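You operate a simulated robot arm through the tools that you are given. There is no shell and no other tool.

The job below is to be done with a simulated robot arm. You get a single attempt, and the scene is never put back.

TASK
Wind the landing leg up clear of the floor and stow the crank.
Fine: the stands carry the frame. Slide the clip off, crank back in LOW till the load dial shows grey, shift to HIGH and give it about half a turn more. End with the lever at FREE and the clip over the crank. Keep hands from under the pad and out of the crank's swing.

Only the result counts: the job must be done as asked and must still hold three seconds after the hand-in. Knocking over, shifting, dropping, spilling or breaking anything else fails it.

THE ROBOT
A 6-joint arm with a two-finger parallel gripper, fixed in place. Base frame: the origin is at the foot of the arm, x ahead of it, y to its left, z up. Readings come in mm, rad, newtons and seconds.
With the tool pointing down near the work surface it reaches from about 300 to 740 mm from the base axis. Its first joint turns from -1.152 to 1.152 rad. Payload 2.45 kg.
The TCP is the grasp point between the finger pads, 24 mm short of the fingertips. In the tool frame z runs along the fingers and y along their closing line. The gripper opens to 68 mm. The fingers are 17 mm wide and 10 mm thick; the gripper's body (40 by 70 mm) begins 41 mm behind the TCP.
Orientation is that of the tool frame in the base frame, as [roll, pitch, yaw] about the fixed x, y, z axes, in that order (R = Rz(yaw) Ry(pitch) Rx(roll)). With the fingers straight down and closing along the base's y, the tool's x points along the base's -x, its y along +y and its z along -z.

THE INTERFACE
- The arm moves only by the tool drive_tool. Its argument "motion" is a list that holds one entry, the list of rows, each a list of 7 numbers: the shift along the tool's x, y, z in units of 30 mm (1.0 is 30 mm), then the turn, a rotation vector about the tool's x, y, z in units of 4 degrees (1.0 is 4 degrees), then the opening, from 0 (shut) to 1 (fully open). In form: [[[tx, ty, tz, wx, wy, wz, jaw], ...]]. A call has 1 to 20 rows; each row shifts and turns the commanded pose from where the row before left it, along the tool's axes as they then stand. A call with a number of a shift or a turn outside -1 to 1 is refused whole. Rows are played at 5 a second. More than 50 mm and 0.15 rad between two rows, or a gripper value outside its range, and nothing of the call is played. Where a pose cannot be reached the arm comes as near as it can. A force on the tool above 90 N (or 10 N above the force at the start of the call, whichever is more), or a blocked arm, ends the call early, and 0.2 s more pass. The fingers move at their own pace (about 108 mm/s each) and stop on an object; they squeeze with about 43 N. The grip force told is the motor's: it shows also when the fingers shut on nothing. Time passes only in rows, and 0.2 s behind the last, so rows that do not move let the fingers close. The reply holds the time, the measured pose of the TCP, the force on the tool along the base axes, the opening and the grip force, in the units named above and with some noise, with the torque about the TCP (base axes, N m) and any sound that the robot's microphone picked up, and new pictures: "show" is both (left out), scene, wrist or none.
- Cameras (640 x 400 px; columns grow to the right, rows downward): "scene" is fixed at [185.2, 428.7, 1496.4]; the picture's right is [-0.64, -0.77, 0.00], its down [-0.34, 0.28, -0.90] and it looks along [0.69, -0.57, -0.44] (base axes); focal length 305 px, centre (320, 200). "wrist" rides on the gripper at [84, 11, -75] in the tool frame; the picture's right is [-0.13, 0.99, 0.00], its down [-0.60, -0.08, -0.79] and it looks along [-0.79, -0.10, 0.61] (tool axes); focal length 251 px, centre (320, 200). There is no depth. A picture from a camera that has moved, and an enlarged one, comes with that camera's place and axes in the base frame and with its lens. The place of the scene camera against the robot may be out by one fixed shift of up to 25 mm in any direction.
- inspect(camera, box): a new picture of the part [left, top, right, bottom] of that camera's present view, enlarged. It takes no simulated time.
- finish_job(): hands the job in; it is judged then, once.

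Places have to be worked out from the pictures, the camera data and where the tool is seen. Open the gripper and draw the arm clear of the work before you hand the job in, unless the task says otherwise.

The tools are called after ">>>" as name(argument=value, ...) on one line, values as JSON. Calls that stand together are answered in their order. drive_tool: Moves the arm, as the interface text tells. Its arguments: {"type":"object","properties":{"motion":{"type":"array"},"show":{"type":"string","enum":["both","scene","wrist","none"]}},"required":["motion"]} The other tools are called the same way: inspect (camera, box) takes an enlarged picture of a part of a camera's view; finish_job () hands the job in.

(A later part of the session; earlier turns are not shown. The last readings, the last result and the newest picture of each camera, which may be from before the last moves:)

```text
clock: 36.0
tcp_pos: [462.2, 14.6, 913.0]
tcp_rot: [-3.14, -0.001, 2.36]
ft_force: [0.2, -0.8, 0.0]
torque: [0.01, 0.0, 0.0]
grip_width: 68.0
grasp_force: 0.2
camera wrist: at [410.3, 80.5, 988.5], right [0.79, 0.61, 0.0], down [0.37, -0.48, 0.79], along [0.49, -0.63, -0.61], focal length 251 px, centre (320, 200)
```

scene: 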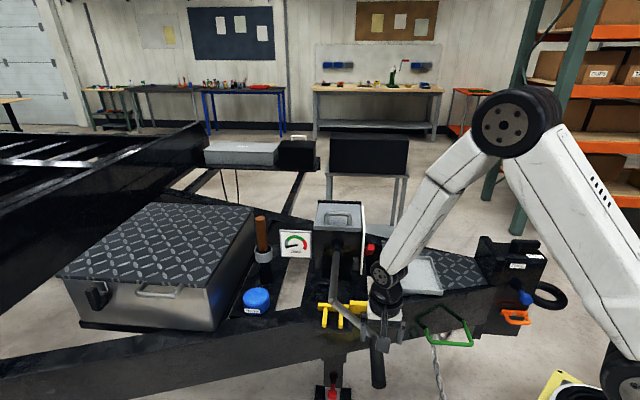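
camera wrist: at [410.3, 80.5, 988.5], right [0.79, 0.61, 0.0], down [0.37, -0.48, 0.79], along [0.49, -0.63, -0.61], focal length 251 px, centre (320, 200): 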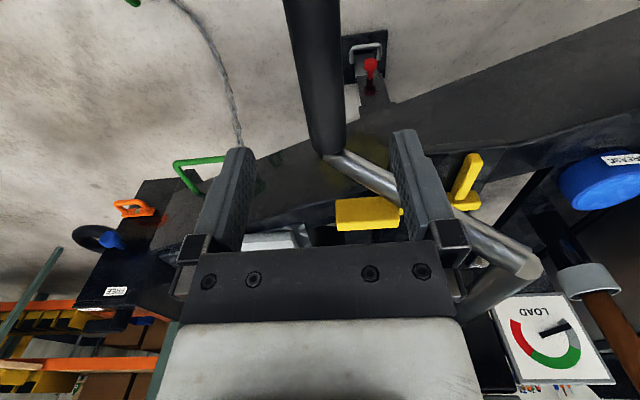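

The crank holds its angle in LOW. I rise further and turn the tool to the lever-side orientation.

>>> drive_tool(motion=[[[0, 0, -0.95, 0, 0, 0, 1], [0, 0, -0.95, 0, 0, 0, 1], [0, 0, -0.95, 0, 0, 0, 1], [0, 0, -0.95, 0, 0, 0, 1], [0, 0, -0.95, 0, 0, 0, 1], [0, 0, -0.95, 0, 0, 0, 1], [0, 0, -0.95, 0, 0, 0, 1], [0, 0, 0, 0, 0, -1, 1], [0, 0, 0, 0, 0, -1, 1], [0, 0, 0, 0, 0, -1, 1], [0, 0, 0, 0, 0, -1, 1], [0, 0, 0, 0, 0, -1, 1], [0, 0, 0, 0, 0, -1, 1], [0, 0, 0, 0, 0, -1, 1], [0, 0, 0, 0, 0, -1, 1], [0, 0, 0, 0, 0, -1, 1], [0, 0, 0, 0, 0, -1, 1], [0, 0, 0, 0, 0, -1, 1], [0, 0, 0, 0, 0, -1, 1], [0, 0, 0, 0, 0, -1, 1]]], show="none")

>>> drive_tool(motion=[[[0, 0, 0, 0, 0, -1, 1], [0, 0, 0, 0, 0, -1, 1], [0, 0, 0, 0, 0, -1, 1], [0, 0, 0, 0, 0, -1, 1], [0, 0, 0, 0, 0, -1, 1], [0, 0, 0, 0, 0, -1, 1], [0, 0, 0, 0, 0, -1, 1], [0, 0, 0, 0, 0, -1, 1], [0, 0, 0, 0, 0, -1, 1], [0, 0, 0, 0, 0, -0.55, 1]]], show="none")

```text
clock: 40.2
tcp_pos: [460.7, 16.2, 1111.1]
tcp_rot: [3.14, 0.0, -3.015]
ft_force: [0.2, -0.6, 0.1]
torque: [-0.02, 0.03, 0.04]
grip_width: 68.0
grasp_force: 0.0
```

```text
clock: 42.4
tcp_pos: [461.8, 14.9, 1111.1]
tcp_rot: [3.141, 0.001, -2.348]
ft_force: [-0.2, -0.2, 0.2]
torque: [0.02, 0.04, 0.0]
grip_width: 67.9
grasp_force: 0.2
```

Now I travel along the side of the gearbox at z≈1060 toward the lever to look at it from close by.

>>> drive_tool(motion=[[[0.112, -0.982, 0.155, 0, 0, 0, 1], [0.112, -0.982, 0.155, 0, 0, 0, 1], [0.112, -0.982, 0.155, 0, 0, 0, 1], [0.112, -0.982, 0.155, 0, 0, 0, 1], [0.112, -0.982, 0.155, 0, 0, 0, 1], [0.112, -0.982, 0.155, 0, 0, 0, 1], [0.112, -0.982, 0.155, 0, 0, 0, 1], [0.112, -0.982, 0.155, 0, 0, 0, 1], [0.112, -0.982, 0.155, 0, 0, 0, 1], [0.112, -0.982, 0.155, 0, 0, 0, 1], [0.112, -0.982, 0.155, 0, 0, 0, 1], [0, 0, 0, 0, 0, 0, 1]]])

```text
clock: 45.0
tcp_pos: [665.5, -240.1, 1060.7]
tcp_rot: [-3.141, 0.0, -2.35]
ft_force: [-0.7, 0.3, -0.1]
torque: [0.02, -0.01, -0.04]
grip_width: 67.7
grasp_force: 0.1
camera wrist: at [598.1, -292.6, 1135.8], right [-0.61, 0.79, 0.0], down [0.48, 0.38, 0.79], along [0.63, 0.49, -0.61], focal length 251 px, centre (320, 200)
```

scene: 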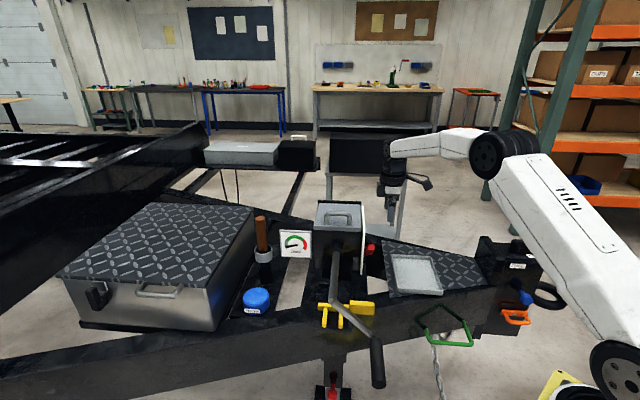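
wrist: 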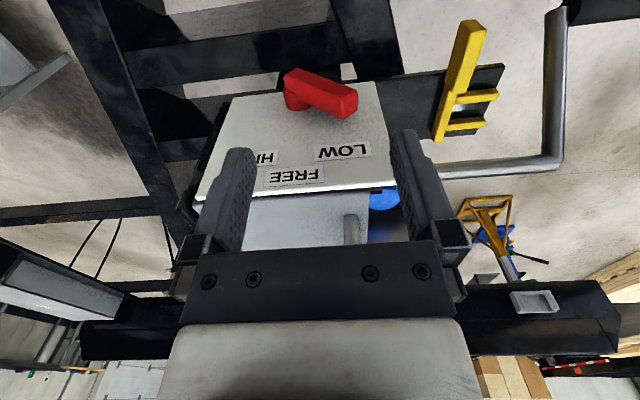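

>>> inspect(camera="wrist", box=[240, 50, 400, 150])

>>> inspect(camera="wrist", box=[200, 130, 360, 230])

```text
4.00 times, centred on (320, 100) of wrist
camera zoom: at [598.1, -292.6, 1135.8], right [-0.61, 0.79, 0.0], down [0.48, 0.38, 0.79], along [0.63, 0.49, -0.61], focal length 1006 px, centre (320, 600)
```

zoom: 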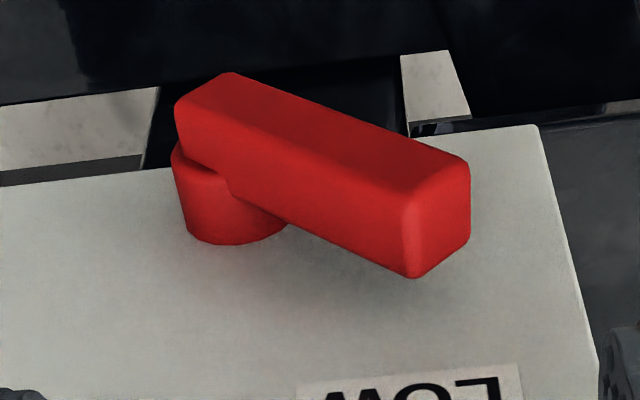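

```text
4.00 times, centred on (280, 180) of wrist
camera zoom: at [598.1, -292.6, 1135.8], right [-0.61, 0.79, 0.0], down [0.48, 0.38, 0.79], along [0.63, 0.49, -0.61], focal length 1006 px, centre (480, 280)
```

zoom: 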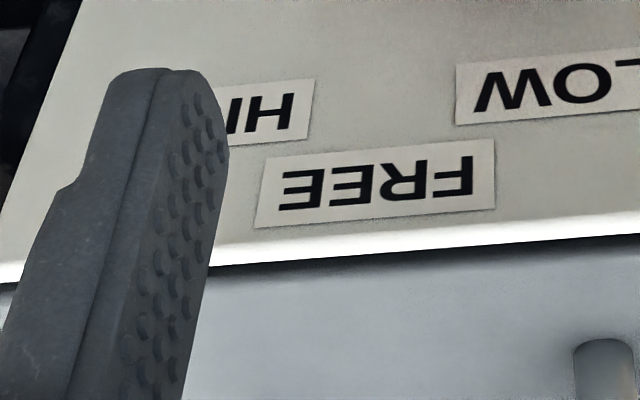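

The lever bar's tip is near h=-618, z=940 (p 331–350), the pivot near h=-672, z=879, and the plate face at p≈371. I tilt the tool 30° so the fingertips lean toward the plate for clearance and reach, then check reach out toward the HIGH side at a safe height.

>>> drive_tool(motion=[[[0, 0, 0, 0, -1, 0, 1], [0, 0, 0, 0, -1, 0, 1], [0, 0, 0, 0, -1, 0, 1], [0, 0, 0, 0, -1, 0, 1], [0, 0, 0, 0, -1, 0, 1], [0, 0, 0, 0, -1, 0, 1], [0, 0, 0, 0, -1, 0, 1], [0, 0, 0, 0, -0.5, 0, 1], [0, -0.85, 0, 0, 0, 0, 1], [0, -0.85, 0, 0, 0, 0, 1], [0, -0.85, 0, 0, 0, 0, 1], [0, 0, 0, 0, 0, 0, 1]]])

```text
clock: 47.6
tcp_pos: [720.7, -293.8, 1059.0]
tcp_rot: [3.141, 0.525, -2.35]
ft_force: [-0.1, -0.7, -0.3]
torque: [0.0, 0.03, 0.02]
grip_width: 67.9
grasp_force: 0.0
camera wrist: at [635.5, -364.5, 1083.4], right [-0.63, 0.78, 0.07], down [0.15, 0.03, 0.99], along [0.77, 0.63, -0.13], focal length 251 px, centre (320, 200)
```

scene: 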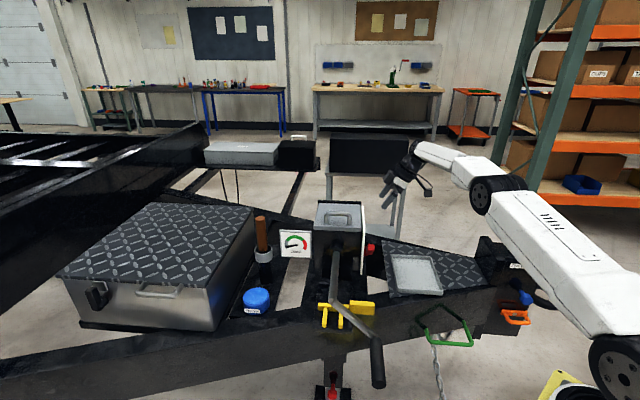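
wrist: 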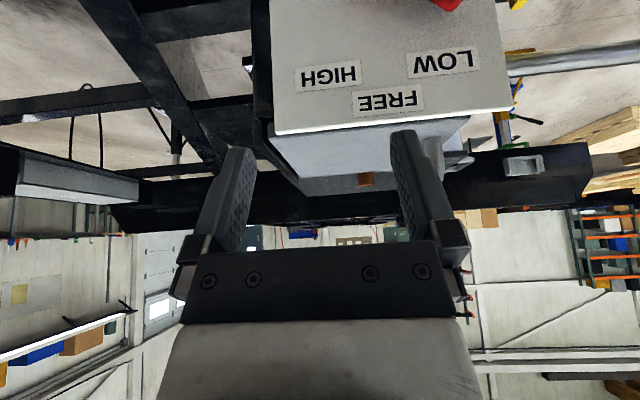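

Reach out to the HIGH side is fine. I shut the gripper to use it as a pusher, go to the crank side of the lever tip (h≈-585) and descend beside it to z≈945.

>>> drive_tool(motion=[[[0, 0.88, 0, 0, 0, 0, 0], [0, 0.88, 0, 0, 0, 0, 0], [0, 0.88, 0, 0, 0, 0, 0], [0, 0.88, 0, 0, 0, 0, 0], [0, 0.88, 0, 0, 0, 0, 0], [0.23, 0, 0.965, 0, 0, 0, 0], [0.23, 0, 0.965, 0, 0, 0, 0], [0.23, 0, 0.965, 0, 0, 0, 0], [0.23, 0, 0.965, 0, 0, 0, 0], [0, 0, 0, 0, 0, 0, 0]]])

```text
clock: 49.8
tcp_pos: [650.3, -174.7, 948.5]
tcp_rot: [-3.141, 0.524, -2.349]
ft_force: [0.4, -0.1, 0.4]
torque: [0.0, -0.01, 0.01]
grip_width: 0.0
grasp_force: 23.8
camera wrist: at [565.1, -246.6, 971.2], right [-0.63, 0.78, 0.06], down [0.14, 0.04, 0.99], along [0.77, 0.63, -0.13], focal length 251 px, centre (320, 200)
```

scene: 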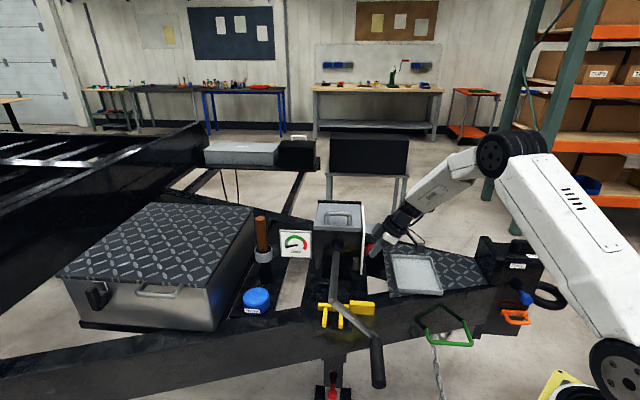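
wrist: 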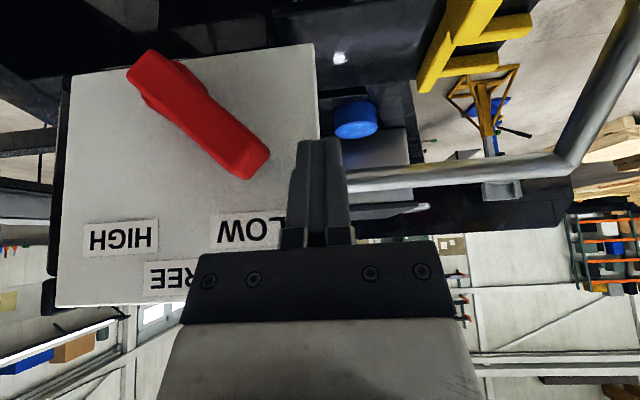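

The pusher is beside the lever tip, and the lever is pointing at LOW. I push toward FREE in moderate steps and look.

>>> drive_tool(motion=[[[0, -0.45, 0, 0, 0, 0, 0], [0, -0.45, 0, 0, 0, 0, 0], [0, -0.45, 0, 0, 0, 0, 0], [0, -0.45, 0, 0, 0, 0, 0], [0, 0, 0, 0, 0, 0, 0]]])

```text
clock: 50.5
tcp_pos: [666.9, -191.7, 952.8]
tcp_rot: [3.113, 0.528, -2.348]
ft_force: [-20.0, 8.0, 20.1]
torque: [0.1, 0.27, 0.03]
grip_width: 0.2
grasp_force: 23.3
stopped in row 3: the force on the tool passed its limit at 110 N (the readings are from after the stop); the commanded pose is now the measured one
camera wrist: at [583.7, -264.7, 976.3], right [-0.64, 0.76, 0.09], down [0.16, 0.02, 0.99], along [0.75, 0.64, -0.13], focal length 251 px, centre (320, 200)
```

scene: 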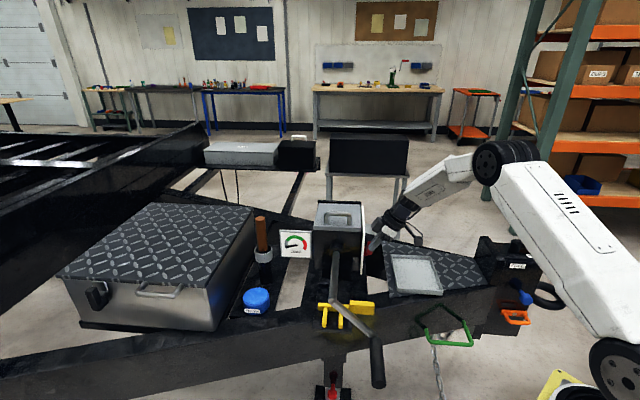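
wrist: 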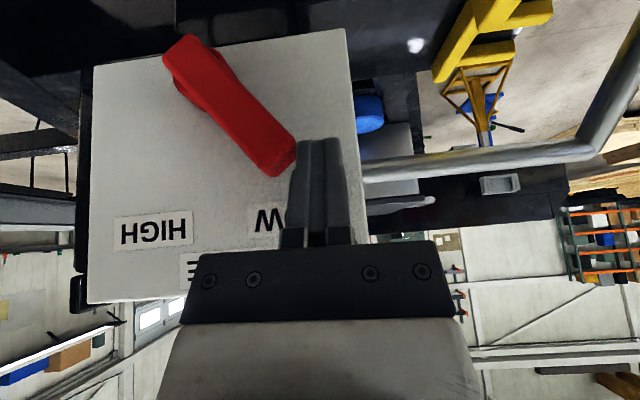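

The horizontal push jammed: the reaction was along the bar because of finger friction, so the lever barely moved. I push along the lever tip's arc instead (inward and upward), in small steps.

>>> drive_tool(motion=[[[-0.075, -0.167, -0.13, 0, 0, 0, 0], [-0.07, -0.167, -0.121, 0, 0, 0, 0], [-0.07, -0.2, -0.121, 0, 0, 0, 0], [-0.063, -0.2, -0.11, 0, 0, 0, 0], [0, 0, 0, 0, 0, 0, 0]]])

>>> inspect(camera="wrist", box=[120, 20, 360, 170])

```text
clock: 51.7
tcp_pos: [685.1, -207.6, 967.0]
tcp_rot: [3.117, 0.527, -2.35]
ft_force: [0.2, -0.1, -0.7]
torque: [0.0, 0.02, -0.01]
grip_width: 0.0
grasp_force: 24.1
camera wrist: at [601.3, -281.3, 990.9], right [-0.64, 0.77, 0.09], down [0.16, 0.02, 0.99], along [0.76, 0.64, -0.13], focal length 251 px, centre (320, 200)
```

scene: 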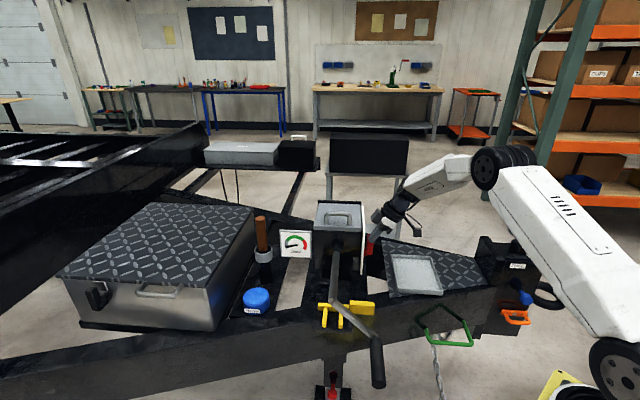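
wrist: 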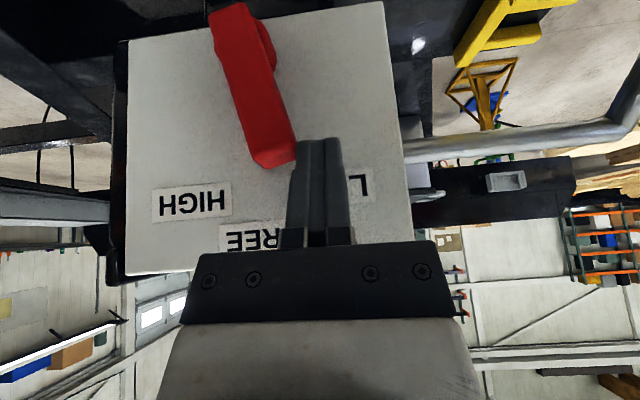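

```text
2.67 times, centred on (240, 95) of wrist
camera zoom: at [601.3, -281.3, 990.9], right [-0.64, 0.77, 0.09], down [0.16, 0.02, 0.99], along [0.76, 0.64, -0.13], focal length 670 px, centre (533, 480)
```

zoom: 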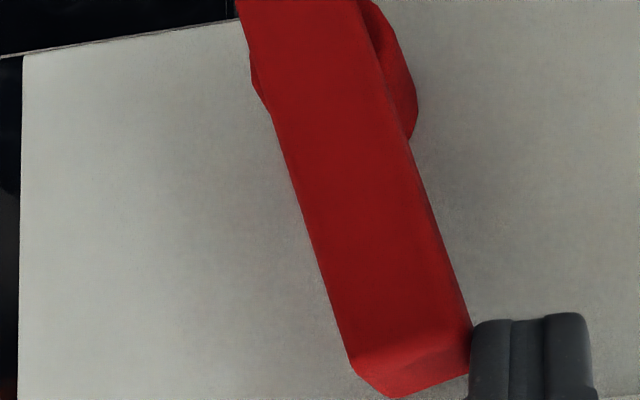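

The lever turned easily to near FREE with almost no force. I continue along its arc past FREE toward HIGH, lowering slightly on the far side.

>>> drive_tool(motion=[[[-0.01, -0.2, -0.02, 0, 0, 0, 0], [-0.01, -0.2, -0.02, 0, 0, 0, 0], [0, -0.2, 0, 0, 0, 0, 0], [0, -0.2, 0, 0, 0, 0, 0], [0, -0.2, 0, 0, 0, 0, 0], [0, -0.2, 0, 0, 0, 0, 0], [0.01, -0.2, 0.02, 0, 0, 0, 0], [0.02, -0.2, 0.04, 0, 0, 0, 0], [0, 0, 0, 0, 0, 0, 0]]])

>>> inspect(camera="wrist", box=[120, 0, 400, 180])

```text
clock: 53.7
tcp_pos: [719.8, -241.9, 966.1]
tcp_rot: [3.118, 0.526, -2.35]
ft_force: [0.3, -0.7, -0.3]
torque: [-0.02, 0.01, 0.0]
grip_width: 0.0
grasp_force: 23.7
camera wrist: at [636.2, -314.8, 989.8], right [-0.64, 0.77, 0.09], down [0.16, 0.02, 0.99], along [0.76, 0.64, -0.13], focal length 251 px, centre (320, 200)
```

scene: 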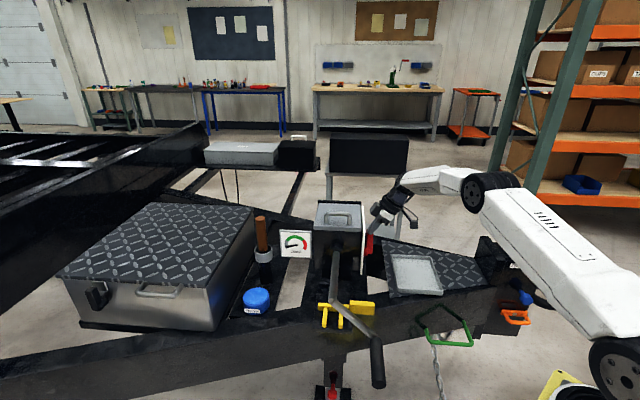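
wrist: 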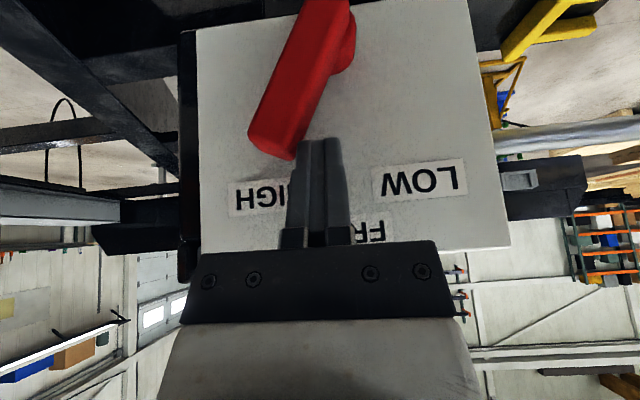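

```text
2.22 times, centred on (260, 90) of wrist
camera zoom: at [636.2, -314.8, 989.8], right [-0.64, 0.77, 0.09], down [0.16, 0.02, 0.99], along [0.76, 0.64, -0.13], focal length 559 px, centre (453, 444)
```

zoom: 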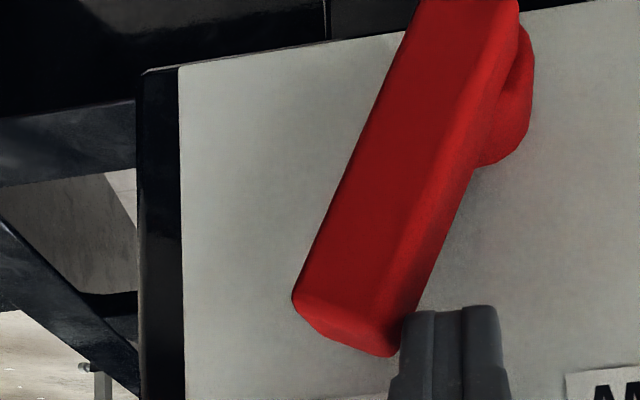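

The lever is now about 25° past vertical on the HIGH side, and the crank stayed put. I keep pushing to the HIGH stop.

>>> drive_tool(motion=[[[0.033, -0.2, 0.058, 0, 0, 0, 0], [0.042, -0.2, 0.072, 0, 0, 0, 0], [0.05, -0.2, 0.087, 0, 0, 0, 0], [0.05, -0.2, 0.087, 0, 0, 0, 0], [0, 0, 0, 0, 0, 0, 0]]])

>>> inspect(camera="wrist", box=[120, 0, 400, 180])

```text
clock: 54.9
tcp_pos: [734.2, -257.6, 955.6]
tcp_rot: [3.108, 0.53, -2.347]
ft_force: [-34.6, 17.1, 22.4]
torque: [0.36, 0.64, 0.13]
grip_width: 0.0
grasp_force: 23.1
camera wrist: at [651.3, -330.0, 979.7], right [-0.64, 0.76, 0.09], down [0.16, 0.01, 0.99], along [0.75, 0.65, -0.13], focal length 251 px, centre (320, 200)
```

scene: 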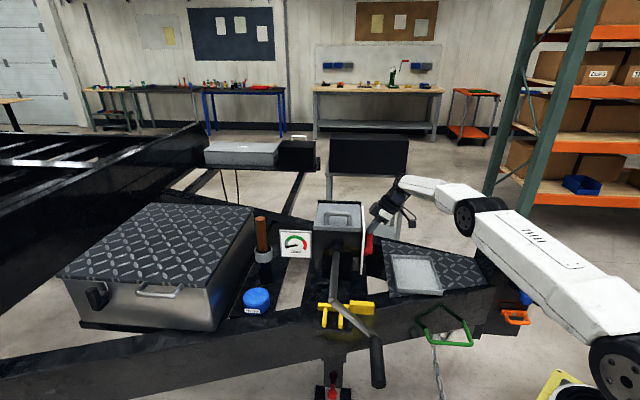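
wrist: 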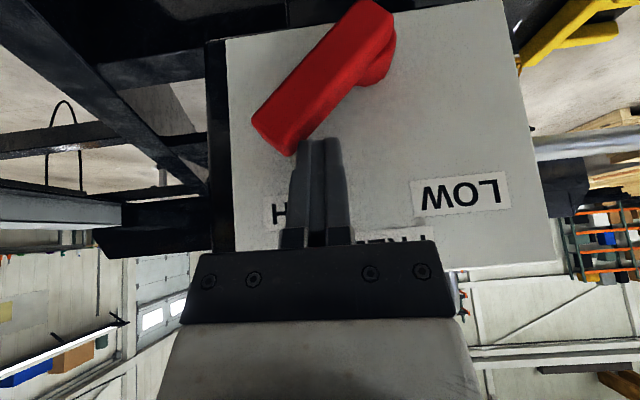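

```text
2.22 times, centred on (260, 90) of wrist
camera zoom: at [651.3, -330.0, 979.7], right [-0.64, 0.76, 0.09], down [0.16, 0.01, 0.99], along [0.75, 0.65, -0.13], focal length 559 px, centre (453, 444)
```

zoom: 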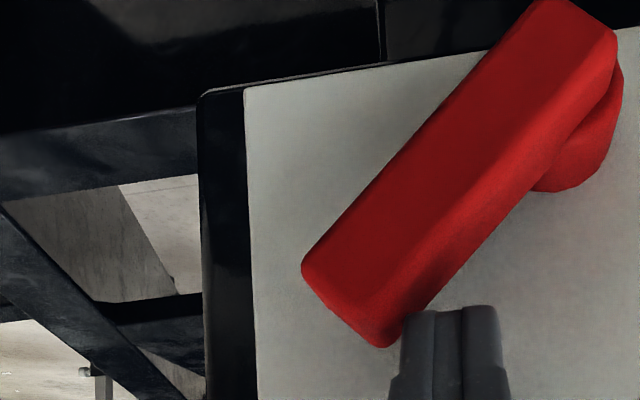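

The lever is against the HIGH stop (the force rose to about 40 N at roughly 42° past vertical). I back off, retract along the tool axis, and straighten the tool.

>>> drive_tool(motion=[[[0, 0.35, 0, 0, 0, 0, 0], [0, 0.5, 0, 0.48, 0, 0, 0], [0, 0, -0.97, 0, 0, 0, 0], [0, 0, -0.97, 0, 0, 0, 0], [0, 0, -0.97, 0, 0, 0, 0], [0, 0, -0.97, 0, 0, 0, 0], [0, 0, 0, 0, 0.95, 0, 0.5], [0, 0, 0, 0, 0.95, 0, 1], [0, 0, 0, 0, 0.95, 0, 1], [0, 0, 0, 0, 0.95, 0, 1], [0, 0, 0, 0, 0.95, 0, 1], [0, 0, 0, 0, 0.95, 0, 1], [0, 0, 0, 0, 0.95, 0, 1], [0, 0, 0, 0, 0.94, 0, 1], [0, 0, 0, 0, 0, 0, 1]]])

>>> inspect(camera="wrist", box=[180, 40, 420, 190])

```text
clock: 58.1
tcp_pos: [676.4, -280.8, 1055.1]
tcp_rot: [-3.135, -0.004, -2.353]
ft_force: [-0.9, -0.4, 0.0]
torque: [-0.01, -0.01, 0.01]
grip_width: 68.0
grasp_force: 0.0
camera wrist: at [609.3, -333.3, 1132.1], right [-0.61, 0.79, -0.01], down [0.48, 0.38, 0.79], along [0.63, 0.48, -0.61], focal length 251 px, centre (320, 200)
```

scene: 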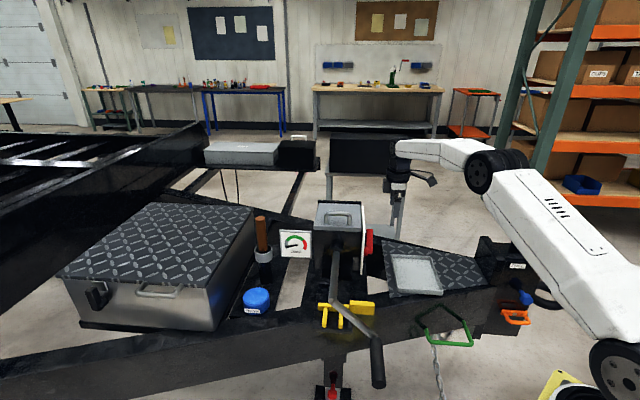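
wrist: 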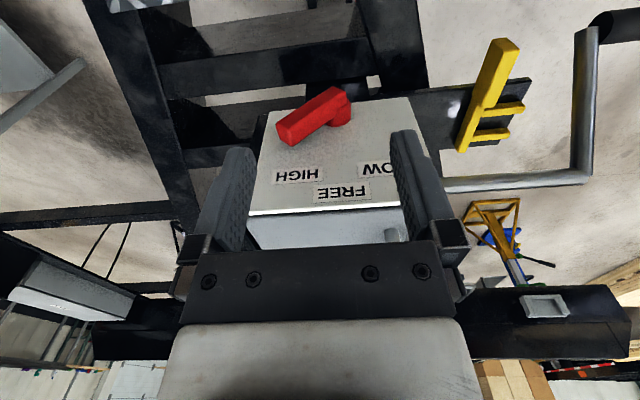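

```text
2.67 times, centred on (300, 115) of wrist
camera zoom: at [609.3, -333.3, 1132.1], right [-0.61, 0.79, -0.01], down [0.48, 0.38, 0.79], along [0.63, 0.48, -0.61], focal length 670 px, centre (373, 427)
```

zoom: 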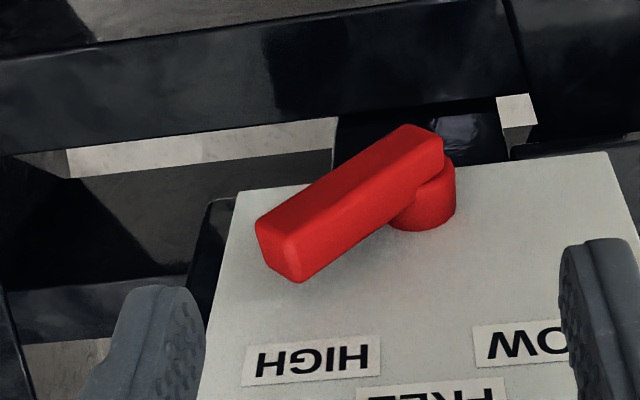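

The lever is at HIGH, a mirror image of the LOW position. I travel back above the crank handle and begin turning the tool to the handle orientation.

>>> drive_tool(motion=[[[-0.15, 0.925, -0.14, 0, 0, 0, 1], [-0.15, 0.925, -0.14, 0, 0, 0, 1], [-0.15, 0.925, -0.14, 0, 0, 0, 1], [-0.15, 0.925, -0.14, 0, 0, 0, 1], [-0.15, 0.925, -0.14, 0, 0, 0, 1], [-0.15, 0.925, -0.14, 0, 0, 0, 1], [-0.15, 0.925, -0.14, 0, 0, 0, 1], [-0.15, 0.925, -0.14, 0, 0, 0, 1], [-0.15, 0.925, -0.14, 0, 0, 0, 1], [-0.15, 0.925, -0.14, 0, 0, 0, 1], [-0.15, 0.925, -0.14, 0, 0, 0, 1], [-0.15, 0.925, -0.14, 0, 0, 0, 1], [-0.15, 0.925, -0.14, 0, 0, 0, 1], [0, 0, 0, 0, 0, 1, 1], [0, 0, 0, 0, 0, 1, 1], [0, 0, 0, 0, 0, 1, 1], [0, 0, 0, 0, 0, 1, 1], [0, 0, 0, 0, 0, 1, 1], [0, 0, 0, 0, 0, 1, 1], [0, 0, 0, 0, 0, 1, 1]]], show="none")

>>> drive_tool(motion=[[[0, 0, 0, 0, 0, 1, 1], [0, 0, 0, 0, 0, 1, 1], [0, 0, 0, 0, 0, 1, 1], [0, 0, 0, 0, 0, 1, 1], [0, 0, 0, 0, 0, 1, 1], [0, 0, 0, 0, 0, 1, 1], [0, 0, 0, 0, 0, 1, 1], [0, 0, 0, 0, 0, 1, 1], [0, 0, 0, 0, 0, 1, 1], [0, 0, 0, 0, 0, 1, 1], [0, 0, 0, 0, 0, 1, 1], [0, 0, 0, 0, 0, 1, 1], [0, 0, 0, 0, 0, 1, 1], [0, 0, 0, 0, 0, 1, 1], [0, 0, 0, 0, 0, 1, 1], [0, 0, 0, 0, 0, 0.55, 1], [0, 0, 0, 0, 0, 0, 1]]])

```text
clock: 62.3
tcp_pos: [461.3, 16.6, 1108.5]
tcp_rot: [-3.132, 0.003, -2.843]
ft_force: [0.1, 0.1, 0.5]
torque: [0.0, 0.04, 0.01]
grip_width: 68.0
grasp_force: 0.0
```

```text
clock: 65.9
tcp_pos: [461.5, 15.9, 1106.6]
tcp_rot: [-3.14, 0.008, 2.354]
ft_force: [0.4, -0.6, -0.5]
torque: [0.05, 0.0, 0.02]
grip_width: 68.3
grasp_force: 0.0
camera wrist: at [409.6, 82.8, 1182.6], right [0.79, 0.61, 0.0], down [0.37, -0.48, 0.8], along [0.49, -0.63, -0.6], focal length 251 px, centre (320, 200)
```

scene: 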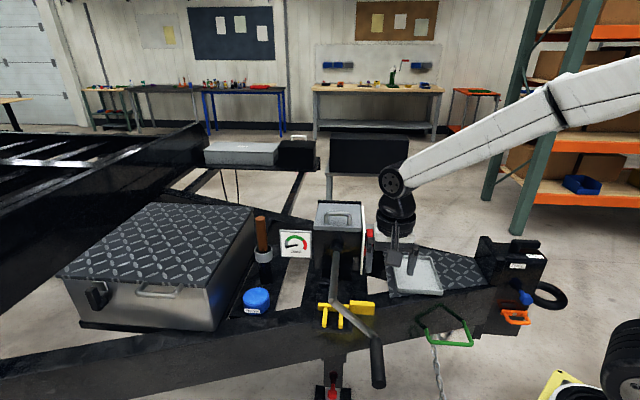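
wrist: 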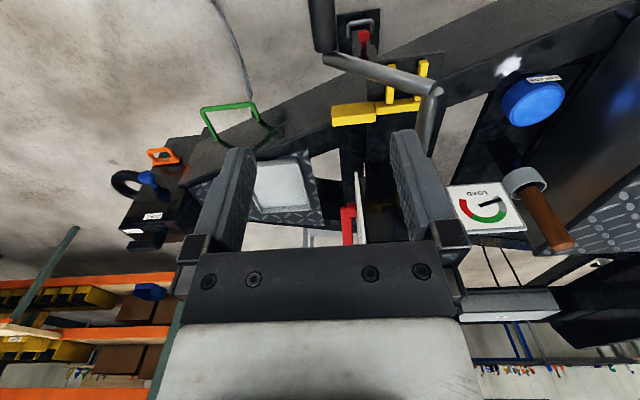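

I'm right above the handle's last position (x≈462, y≈15). I descend to z≈809 and grip.

>>> drive_tool(motion=[[[0, 0, 0.99, 0, 0, 0, 1], [0, 0, 0.99, 0, 0, 0, 1], [0, 0, 0.99, 0, 0, 0, 1], [0, 0, 0.99, 0, 0, 0, 1], [0, 0, 0.99, 0, 0, 0, 1], [0, 0, 0.99, 0, 0, 0, 1], [0, 0, 0.99, 0, 0, 0, 1], [0, 0, 0.99, 0, 0, 0, 1], [0, 0, 0.99, 0, 0, 0, 1], [0, 0, 0.99, 0, 0, 0, 1], [0, 0, 0, 0, 0, 0, 1], [0, 0, 0, 0, 0, 0, 0.3], [0, 0, 0, 0, 0, 0, 0.3], [0, 0, 0, 0, 0, 0, 0.3]]])

>>> inspect(camera="scene", box=[290, 340, 370, 400])

```text
clock: 68.9
tcp_pos: [464.1, 12.3, 807.8]
tcp_rot: [-3.139, 0.007, 2.356]
ft_force: [1.4, -5.4, -11.4]
torque: [-0.07, -0.16, 0.13]
grip_width: 31.5
grasp_force: 44.9
camera wrist: at [412.7, 79.2, 883.4], right [0.79, 0.61, 0.0], down [0.37, -0.48, 0.8], along [0.49, -0.63, -0.6], focal length 251 px, centre (320, 200)
```

scene: 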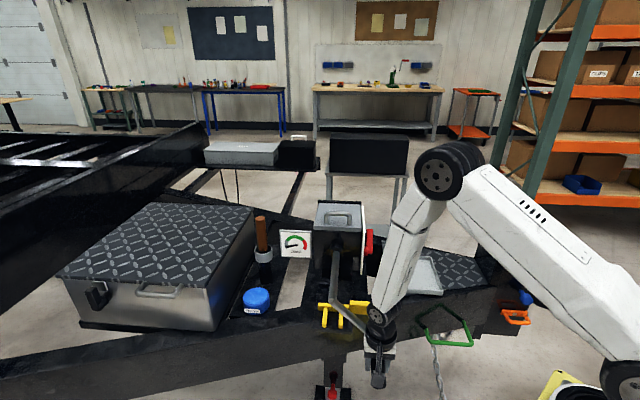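
wrist: 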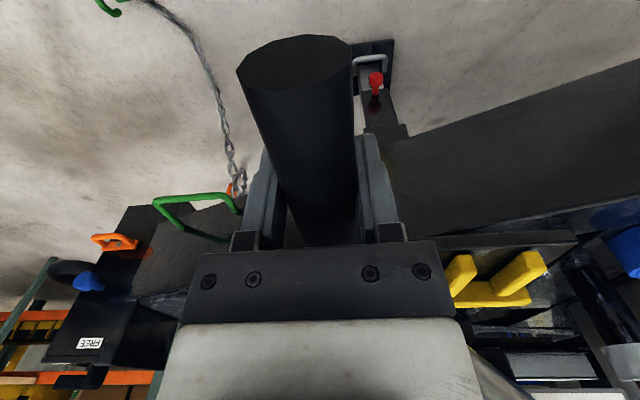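

```text
6.67 times, centred on (330, 370) of scene
camera zoom: at [185.4, 428.6, 1496.4], right [-0.64, -0.77, 0.0], down [-0.34, 0.28, -0.9], along [0.69, -0.57, -0.44], focal length 2034 px, centre (253, -933)
```

zoom: 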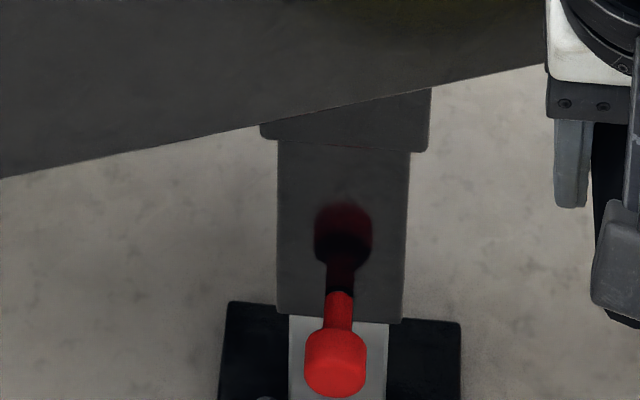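

The grip is solid (31.5 mm). Now in HIGH I continue in the same direction from 45° to 90° along the arc, and check forces, dial and pad.

>>> drive_tool(motion=[[[0, -0.46, -0.524, 0, 0, 0, 0.3], [0, -0.387, -0.58, 0, 0, 0, 0.3], [0, -0.309, -0.626, 0, 0, 0, 0.3], [0, -0.224, -0.661, 0, 0, 0, 0.3], [0, -0.136, -0.684, 0, 0, 0, 0.3], [0, -0.046, -0.696, 0, 0, 0, 0.3]]])

>>> inspect(camera="scene", box=[290, 340, 370, 400])

>>> inspect(camera="scene", box=[275, 220, 325, 265])

```text
clock: 70.3
tcp_pos: [429.1, -19.6, 922.8]
tcp_rot: [-3.141, 0.008, 2.356]
ft_force: [11.6, 3.6, -10.0]
torque: [-0.36, -0.03, -0.04]
grip_width: 31.9
grasp_force: 18.8
camera wrist: at [377.9, 47.6, 998.2], right [0.79, 0.61, 0.0], down [0.37, -0.48, 0.8], along [0.49, -0.63, -0.6], focal length 251 px, centre (320, 200)
```

scene: 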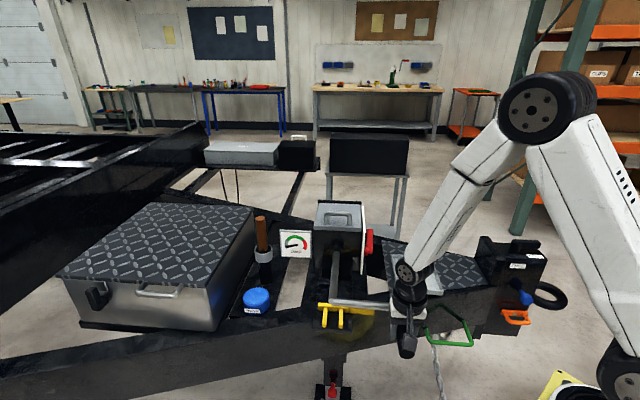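
wrist: 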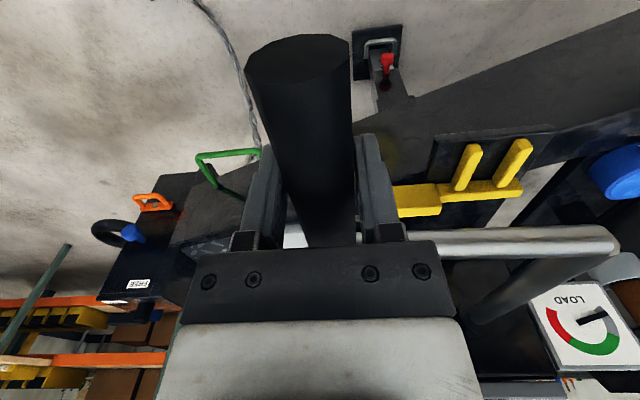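

```text
6.67 times, centred on (330, 370) of scene
camera zoom: at [185.6, 428.8, 1496.3], right [-0.64, -0.77, 0.0], down [-0.34, 0.28, -0.9], along [0.69, -0.57, -0.44], focal length 2034 px, centre (253, -933)
```

zoom: 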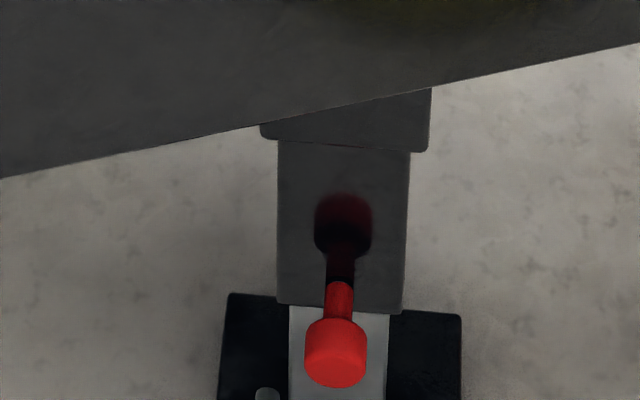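

```text
8.89 times, centred on (300, 242) of scene
camera zoom: at [185.6, 428.8, 1496.3], right [-0.64, -0.77, 0.0], down [-0.34, 0.28, -0.9], along [0.69, -0.57, -0.44], focal length 2712 px, centre (498, -178)
```

zoom: 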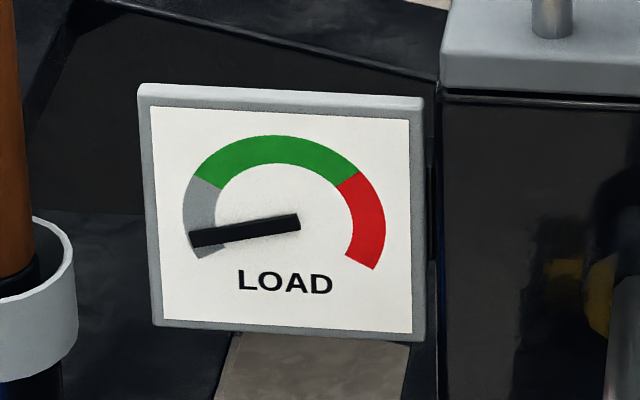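

The pad is lifting and the dial stays grey, with small forces. I continue the arc from 90° to 180°.

>>> drive_tool(motion=[[[0, 0.046, -0.696, 0, 0, 0, 0.3], [0, 0.136, -0.684, 0, 0, 0, 0.3], [0, 0.224, -0.661, 0, 0, 0, 0.3], [0, 0.309, -0.626, 0, 0, 0, 0.3], [0, 0.387, -0.58, 0, 0, 0, 0.3], [0, 0.46, -0.524, 0, 0, 0, 0.3], [0, 0.524, -0.46, 0, 0, 0, 0.3], [0, 0.58, -0.387, 0, 0, 0, 0.3], [0, 0.626, -0.309, 0, 0, 0, 0.3], [0, 0.661, -0.224, 0, 0, 0, 0.3], [0, 0.684, -0.136, 0, 0, 0, 0.3], [0, 0.696, -0.046, 0, 0, 0, 0.3]]])

>>> inspect(camera="scene", box=[290, 340, 370, 400])

```text
clock: 72.9
tcp_pos: [539.8, 95.8, 1081.4]
tcp_rot: [-3.138, 0.007, 2.357]
ft_force: [-9.3, -9.6, 10.1]
torque: [-0.76, 0.72, 0.05]
grip_width: 31.9
grasp_force: 44.6
camera wrist: at [489.0, 162.9, 1157.5], right [0.79, 0.61, 0.0], down [0.37, -0.48, 0.8], along [0.48, -0.63, -0.6], focal length 251 px, centre (320, 200)
```

scene: 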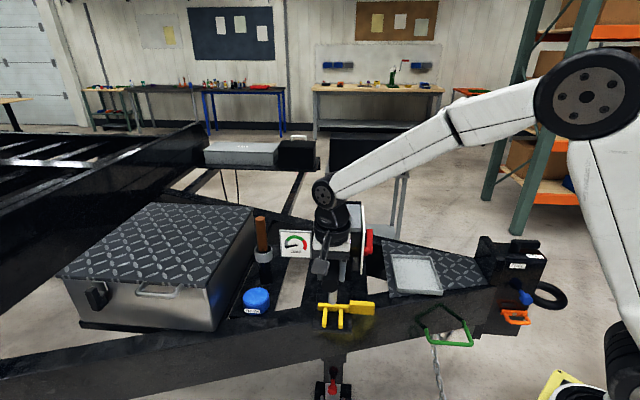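
wrist: 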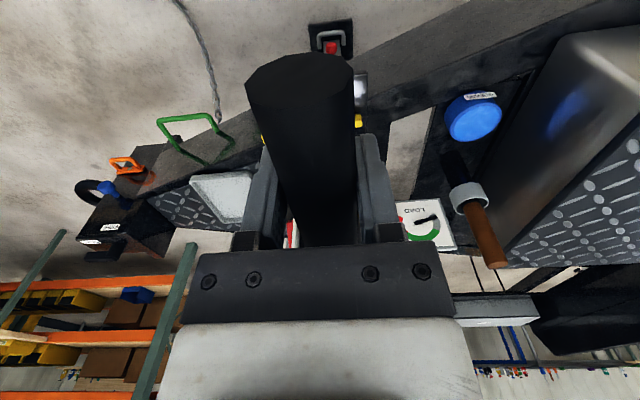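

```text
6.67 times, centred on (330, 370) of scene
camera zoom: at [184.7, 428.4, 1496.6], right [-0.64, -0.77, 0.0], down [-0.34, 0.28, -0.9], along [0.69, -0.57, -0.44], focal length 2034 px, centre (253, -933)
```

zoom: 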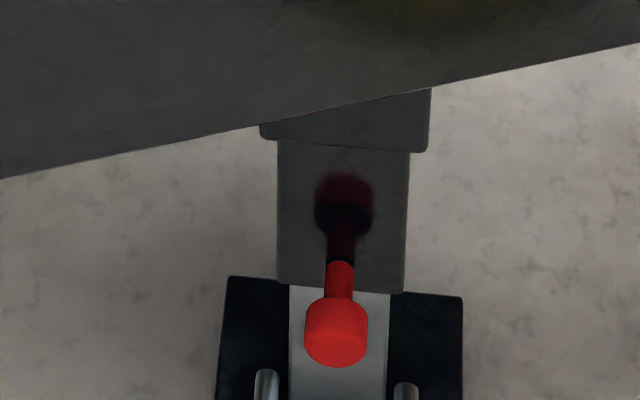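

The pad keeps rising smoothly. I finish the half turn, from 180° to 225°.

>>> drive_tool(motion=[[[0, 0.696, 0.046, 0, 0, 0, 0.3], [0, 0.684, 0.136, 0, 0, 0, 0.3], [0, 0.661, 0.224, 0, 0, 0, 0.3], [0, 0.626, 0.309, 0, 0, 0, 0.3], [0, 0.58, 0.387, 0, 0, 0, 0.3], [0, 0.524, 0.46, 0, 0, 0, 0.3], [0, 0, 0, 0, 0, 0, 0.3]]])

>>> inspect(camera="scene", box=[290, 340, 370, 400])

>>> inspect(camera="scene", box=[275, 220, 325, 265])

```text
clock: 74.5
tcp_pos: [621.1, 174.9, 1035.6]
tcp_rot: [-3.139, 0.006, 2.356]
ft_force: [-9.3, 0.5, 5.8]
torque: [-0.5, 0.52, 0.19]
grip_width: 31.4
grasp_force: 44.3
camera wrist: at [569.5, 242.6, 1110.9], right [0.79, 0.61, 0.0], down [0.37, -0.48, 0.8], along [0.49, -0.63, -0.6], focal length 251 px, centre (320, 200)
```

scene: 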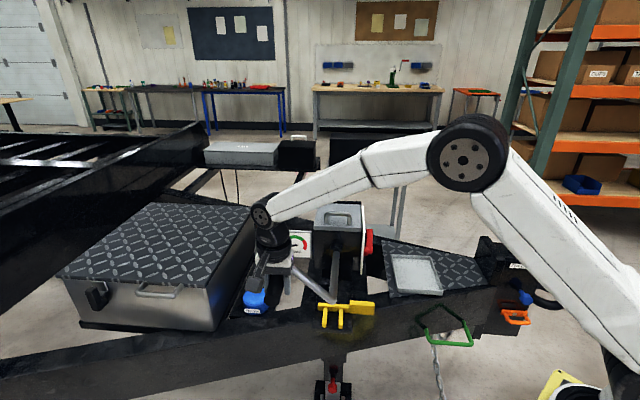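
wrist: 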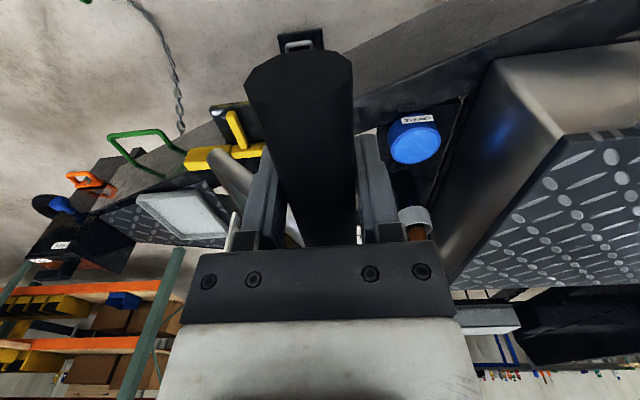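

```text
6.67 times, centred on (330, 370) of scene
camera zoom: at [184.7, 428.7, 1496.5], right [-0.64, -0.77, 0.0], down [-0.34, 0.28, -0.9], along [0.69, -0.57, -0.44], focal length 2034 px, centre (253, -933)
```

zoom: 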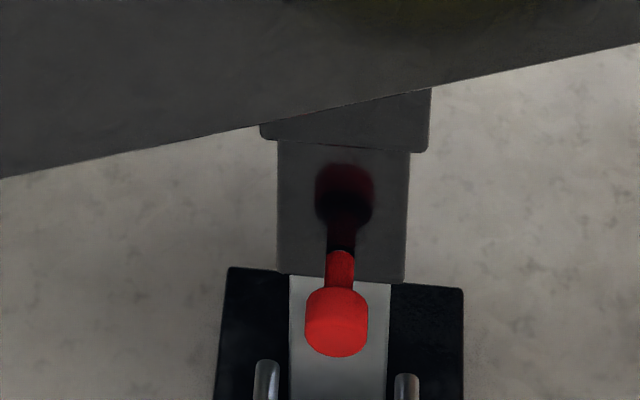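

```text
8.89 times, centred on (300, 242) of scene
camera zoom: at [184.7, 428.7, 1496.5], right [-0.64, -0.77, 0.0], down [-0.34, 0.28, -0.9], along [0.69, -0.57, -0.44], focal length 2712 px, centre (498, -178)
```

zoom: 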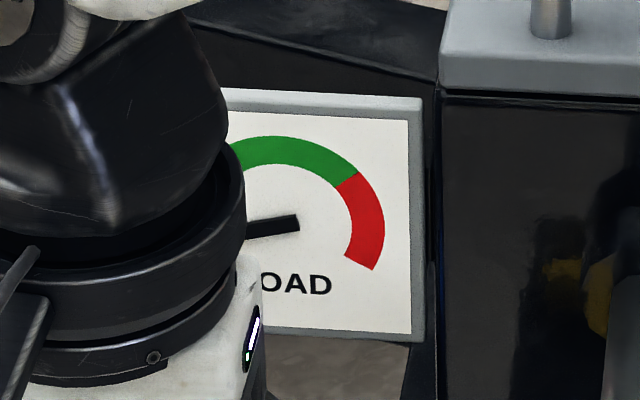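

The half turn in HIGH is done: the pad is up roughly 29 mm and the dial is grey. I release the handle, rise straight up and see whether the crank stays put, starting to turn the tool for the lever.

>>> drive_tool(motion=[[[0, 0, 0, 0, 0, 0, 0.7], [0, 0, 0, 0, 0, 0, 1], [0, 0, 0, 0, 0, 0, 1], [0, 0, -0.6, 0, 0, 0, 1], [0, 0, -0.95, 0, 0, 0, 1], [0, 0, -0.95, 0, 0, 0, 1], [0, 0, -0.95, 0, 0, 0, 1], [0, 0, -0.5, 0, 0, 0, 1]]])

>>> inspect(camera="scene", box=[290, 340, 370, 400])

```text
clock: 76.3
tcp_pos: [618.1, 176.0, 1153.6]
tcp_rot: [-3.137, 0.007, 2.357]
ft_force: [0.7, 0.7, 0.8]
torque: [-0.04, -0.01, -0.01]
grip_width: 68.1
grasp_force: 0.1
camera wrist: at [566.4, 243.2, 1229.4], right [0.79, 0.61, 0.0], down [0.37, -0.48, 0.8], along [0.49, -0.63, -0.6], focal length 251 px, centre (320, 200)
```

scene: 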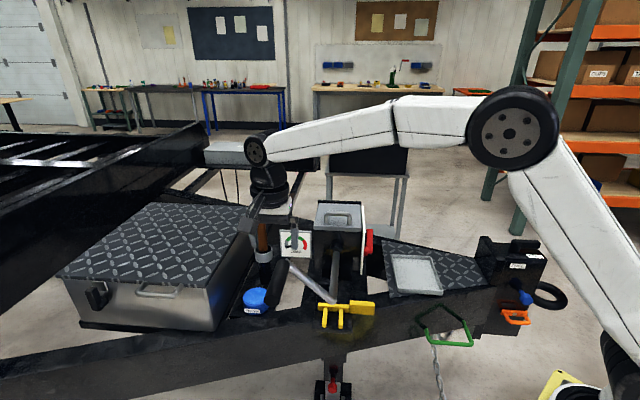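
wrist: 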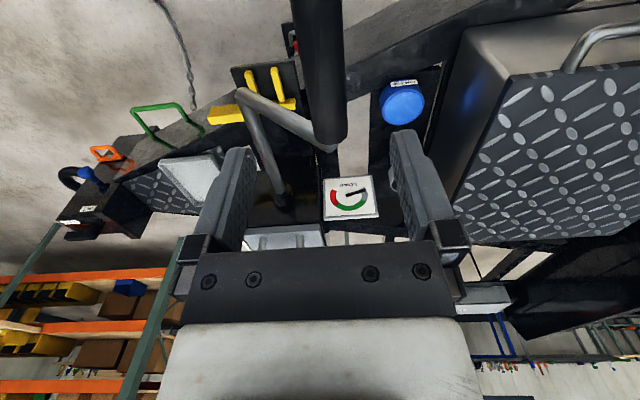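

```text
6.67 times, centred on (330, 370) of scene
camera zoom: at [185.2, 428.7, 1496.4], right [-0.64, -0.77, 0.0], down [-0.34, 0.28, -0.9], along [0.69, -0.57, -0.44], focal length 2034 px, centre (253, -933)
```

zoom: 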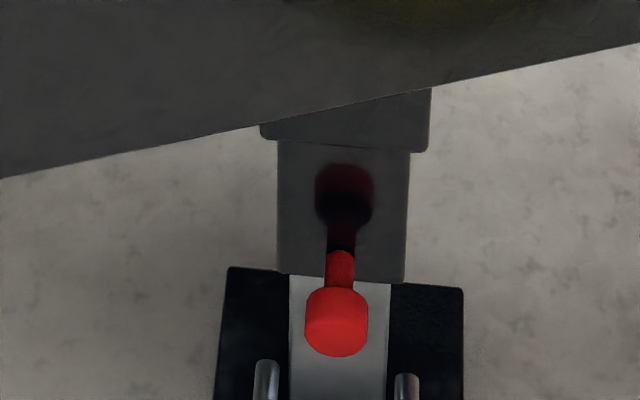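

The crank and pad both stay where they are. I turn the tool to the lever orientation at this safe height.

>>> drive_tool(motion=[[[0, 0, 0, 0, 0, -1, 1], [0, 0, 0, 0, 0, -1, 1], [0, 0, 0, 0, 0, -1, 1], [0, 0, 0, 0, 0, -1, 1], [0, 0, 0, 0, 0, -1, 1], [0, 0, 0, 0, 0, -1, 1], [0, 0, 0, 0, 0, -1, 1], [0, 0, 0, 0, 0, -1, 1], [0, 0, 0, 0, 0, -1, 1], [0, 0, 0, 0, 0, -1, 1], [0, 0, 0, 0, 0, -1, 1], [0, 0, 0, 0, 0, -1, 1], [0, 0, 0, 0, 0, -1, 1], [0, 0, 0, 0, 0, -1, 1], [0, 0, 0, 0, 0, -1, 1], [0, 0, 0, 0, 0, -1, 1], [0, 0, 0, 0, 0, -1, 1], [0, 0, 0, 0, 0, -1, 1], [0, 0, 0, 0, 0, -1, 1], [0, 0, 0, 0, 0, -1, 1]]], show="none")

>>> drive_tool(motion=[[[0, 0, 0, 0, 0, -1, 1], [0, 0, 0, 0, 0, -1, 1], [0, 0, 0, 0, 0, -0.55, 1], [0.975, 0, 0, 0, 0, 0, 1], [0.975, 0, 0, 0, 0, 0, 1], [0.975, 0, 0, 0, 0, 0, 1], [0.975, 0, 0, 0, 0, 0, 1], [0.975, 0, 0, 0, 0, 0, 1], [0.975, 0, 0, 0, 0, 0, 1], [0.975, 0, 0, 0, 0, 0, 1], [0.975, 0, 0, 0, 0, 0, 1], [0.975, 0, 0, 0, 0, 0, 1], [0, -0.97, 0, 0, 0, 0, 1], [0, -0.97, 0, 0, 0, 0, 1], [0, -0.97, 0, 0, 0, 0, 1], [0, -0.97, 0, 0, 0, 0, 1], [0, -0.97, 0, 0, 0, 0, 1], [0, -0.97, 0, 0, 0, 0, 1], [0, -0.97, 0, 0, 0, 0, 1]]])

```text
clock: 80.5
tcp_pos: [621.2, 174.6, 1154.2]
tcp_rot: [-3.133, 0.0, -2.532]
ft_force: [-0.8, 0.3, -0.2]
torque: [-0.01, 0.01, 0.0]
grip_width: 67.9
grasp_force: 0.0
```

```text
clock: 84.5
tcp_pos: [578.1, -156.3, 1155.5]
tcp_rot: [-3.132, 0.0, -2.352]
ft_force: [0.0, 0.7, 1.0]
torque: [0.01, -0.01, -0.01]
grip_width: 67.7
grasp_force: 0.1
camera wrist: at [511.3, -207.2, 1232.0], right [-0.61, 0.79, -0.01], down [0.48, 0.38, 0.79], along [0.63, 0.48, -0.61], focal length 251 px, centre (320, 200)
```

scene: 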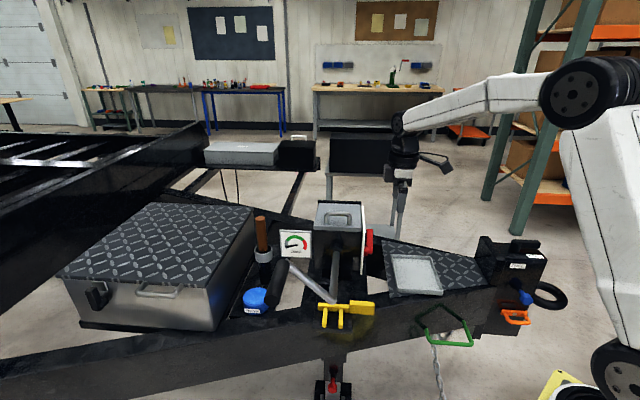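
wrist: 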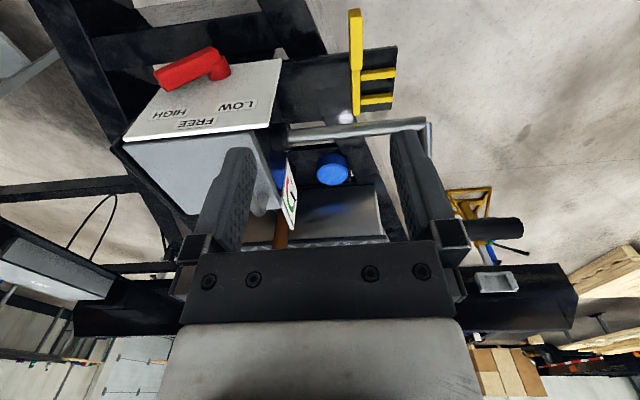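

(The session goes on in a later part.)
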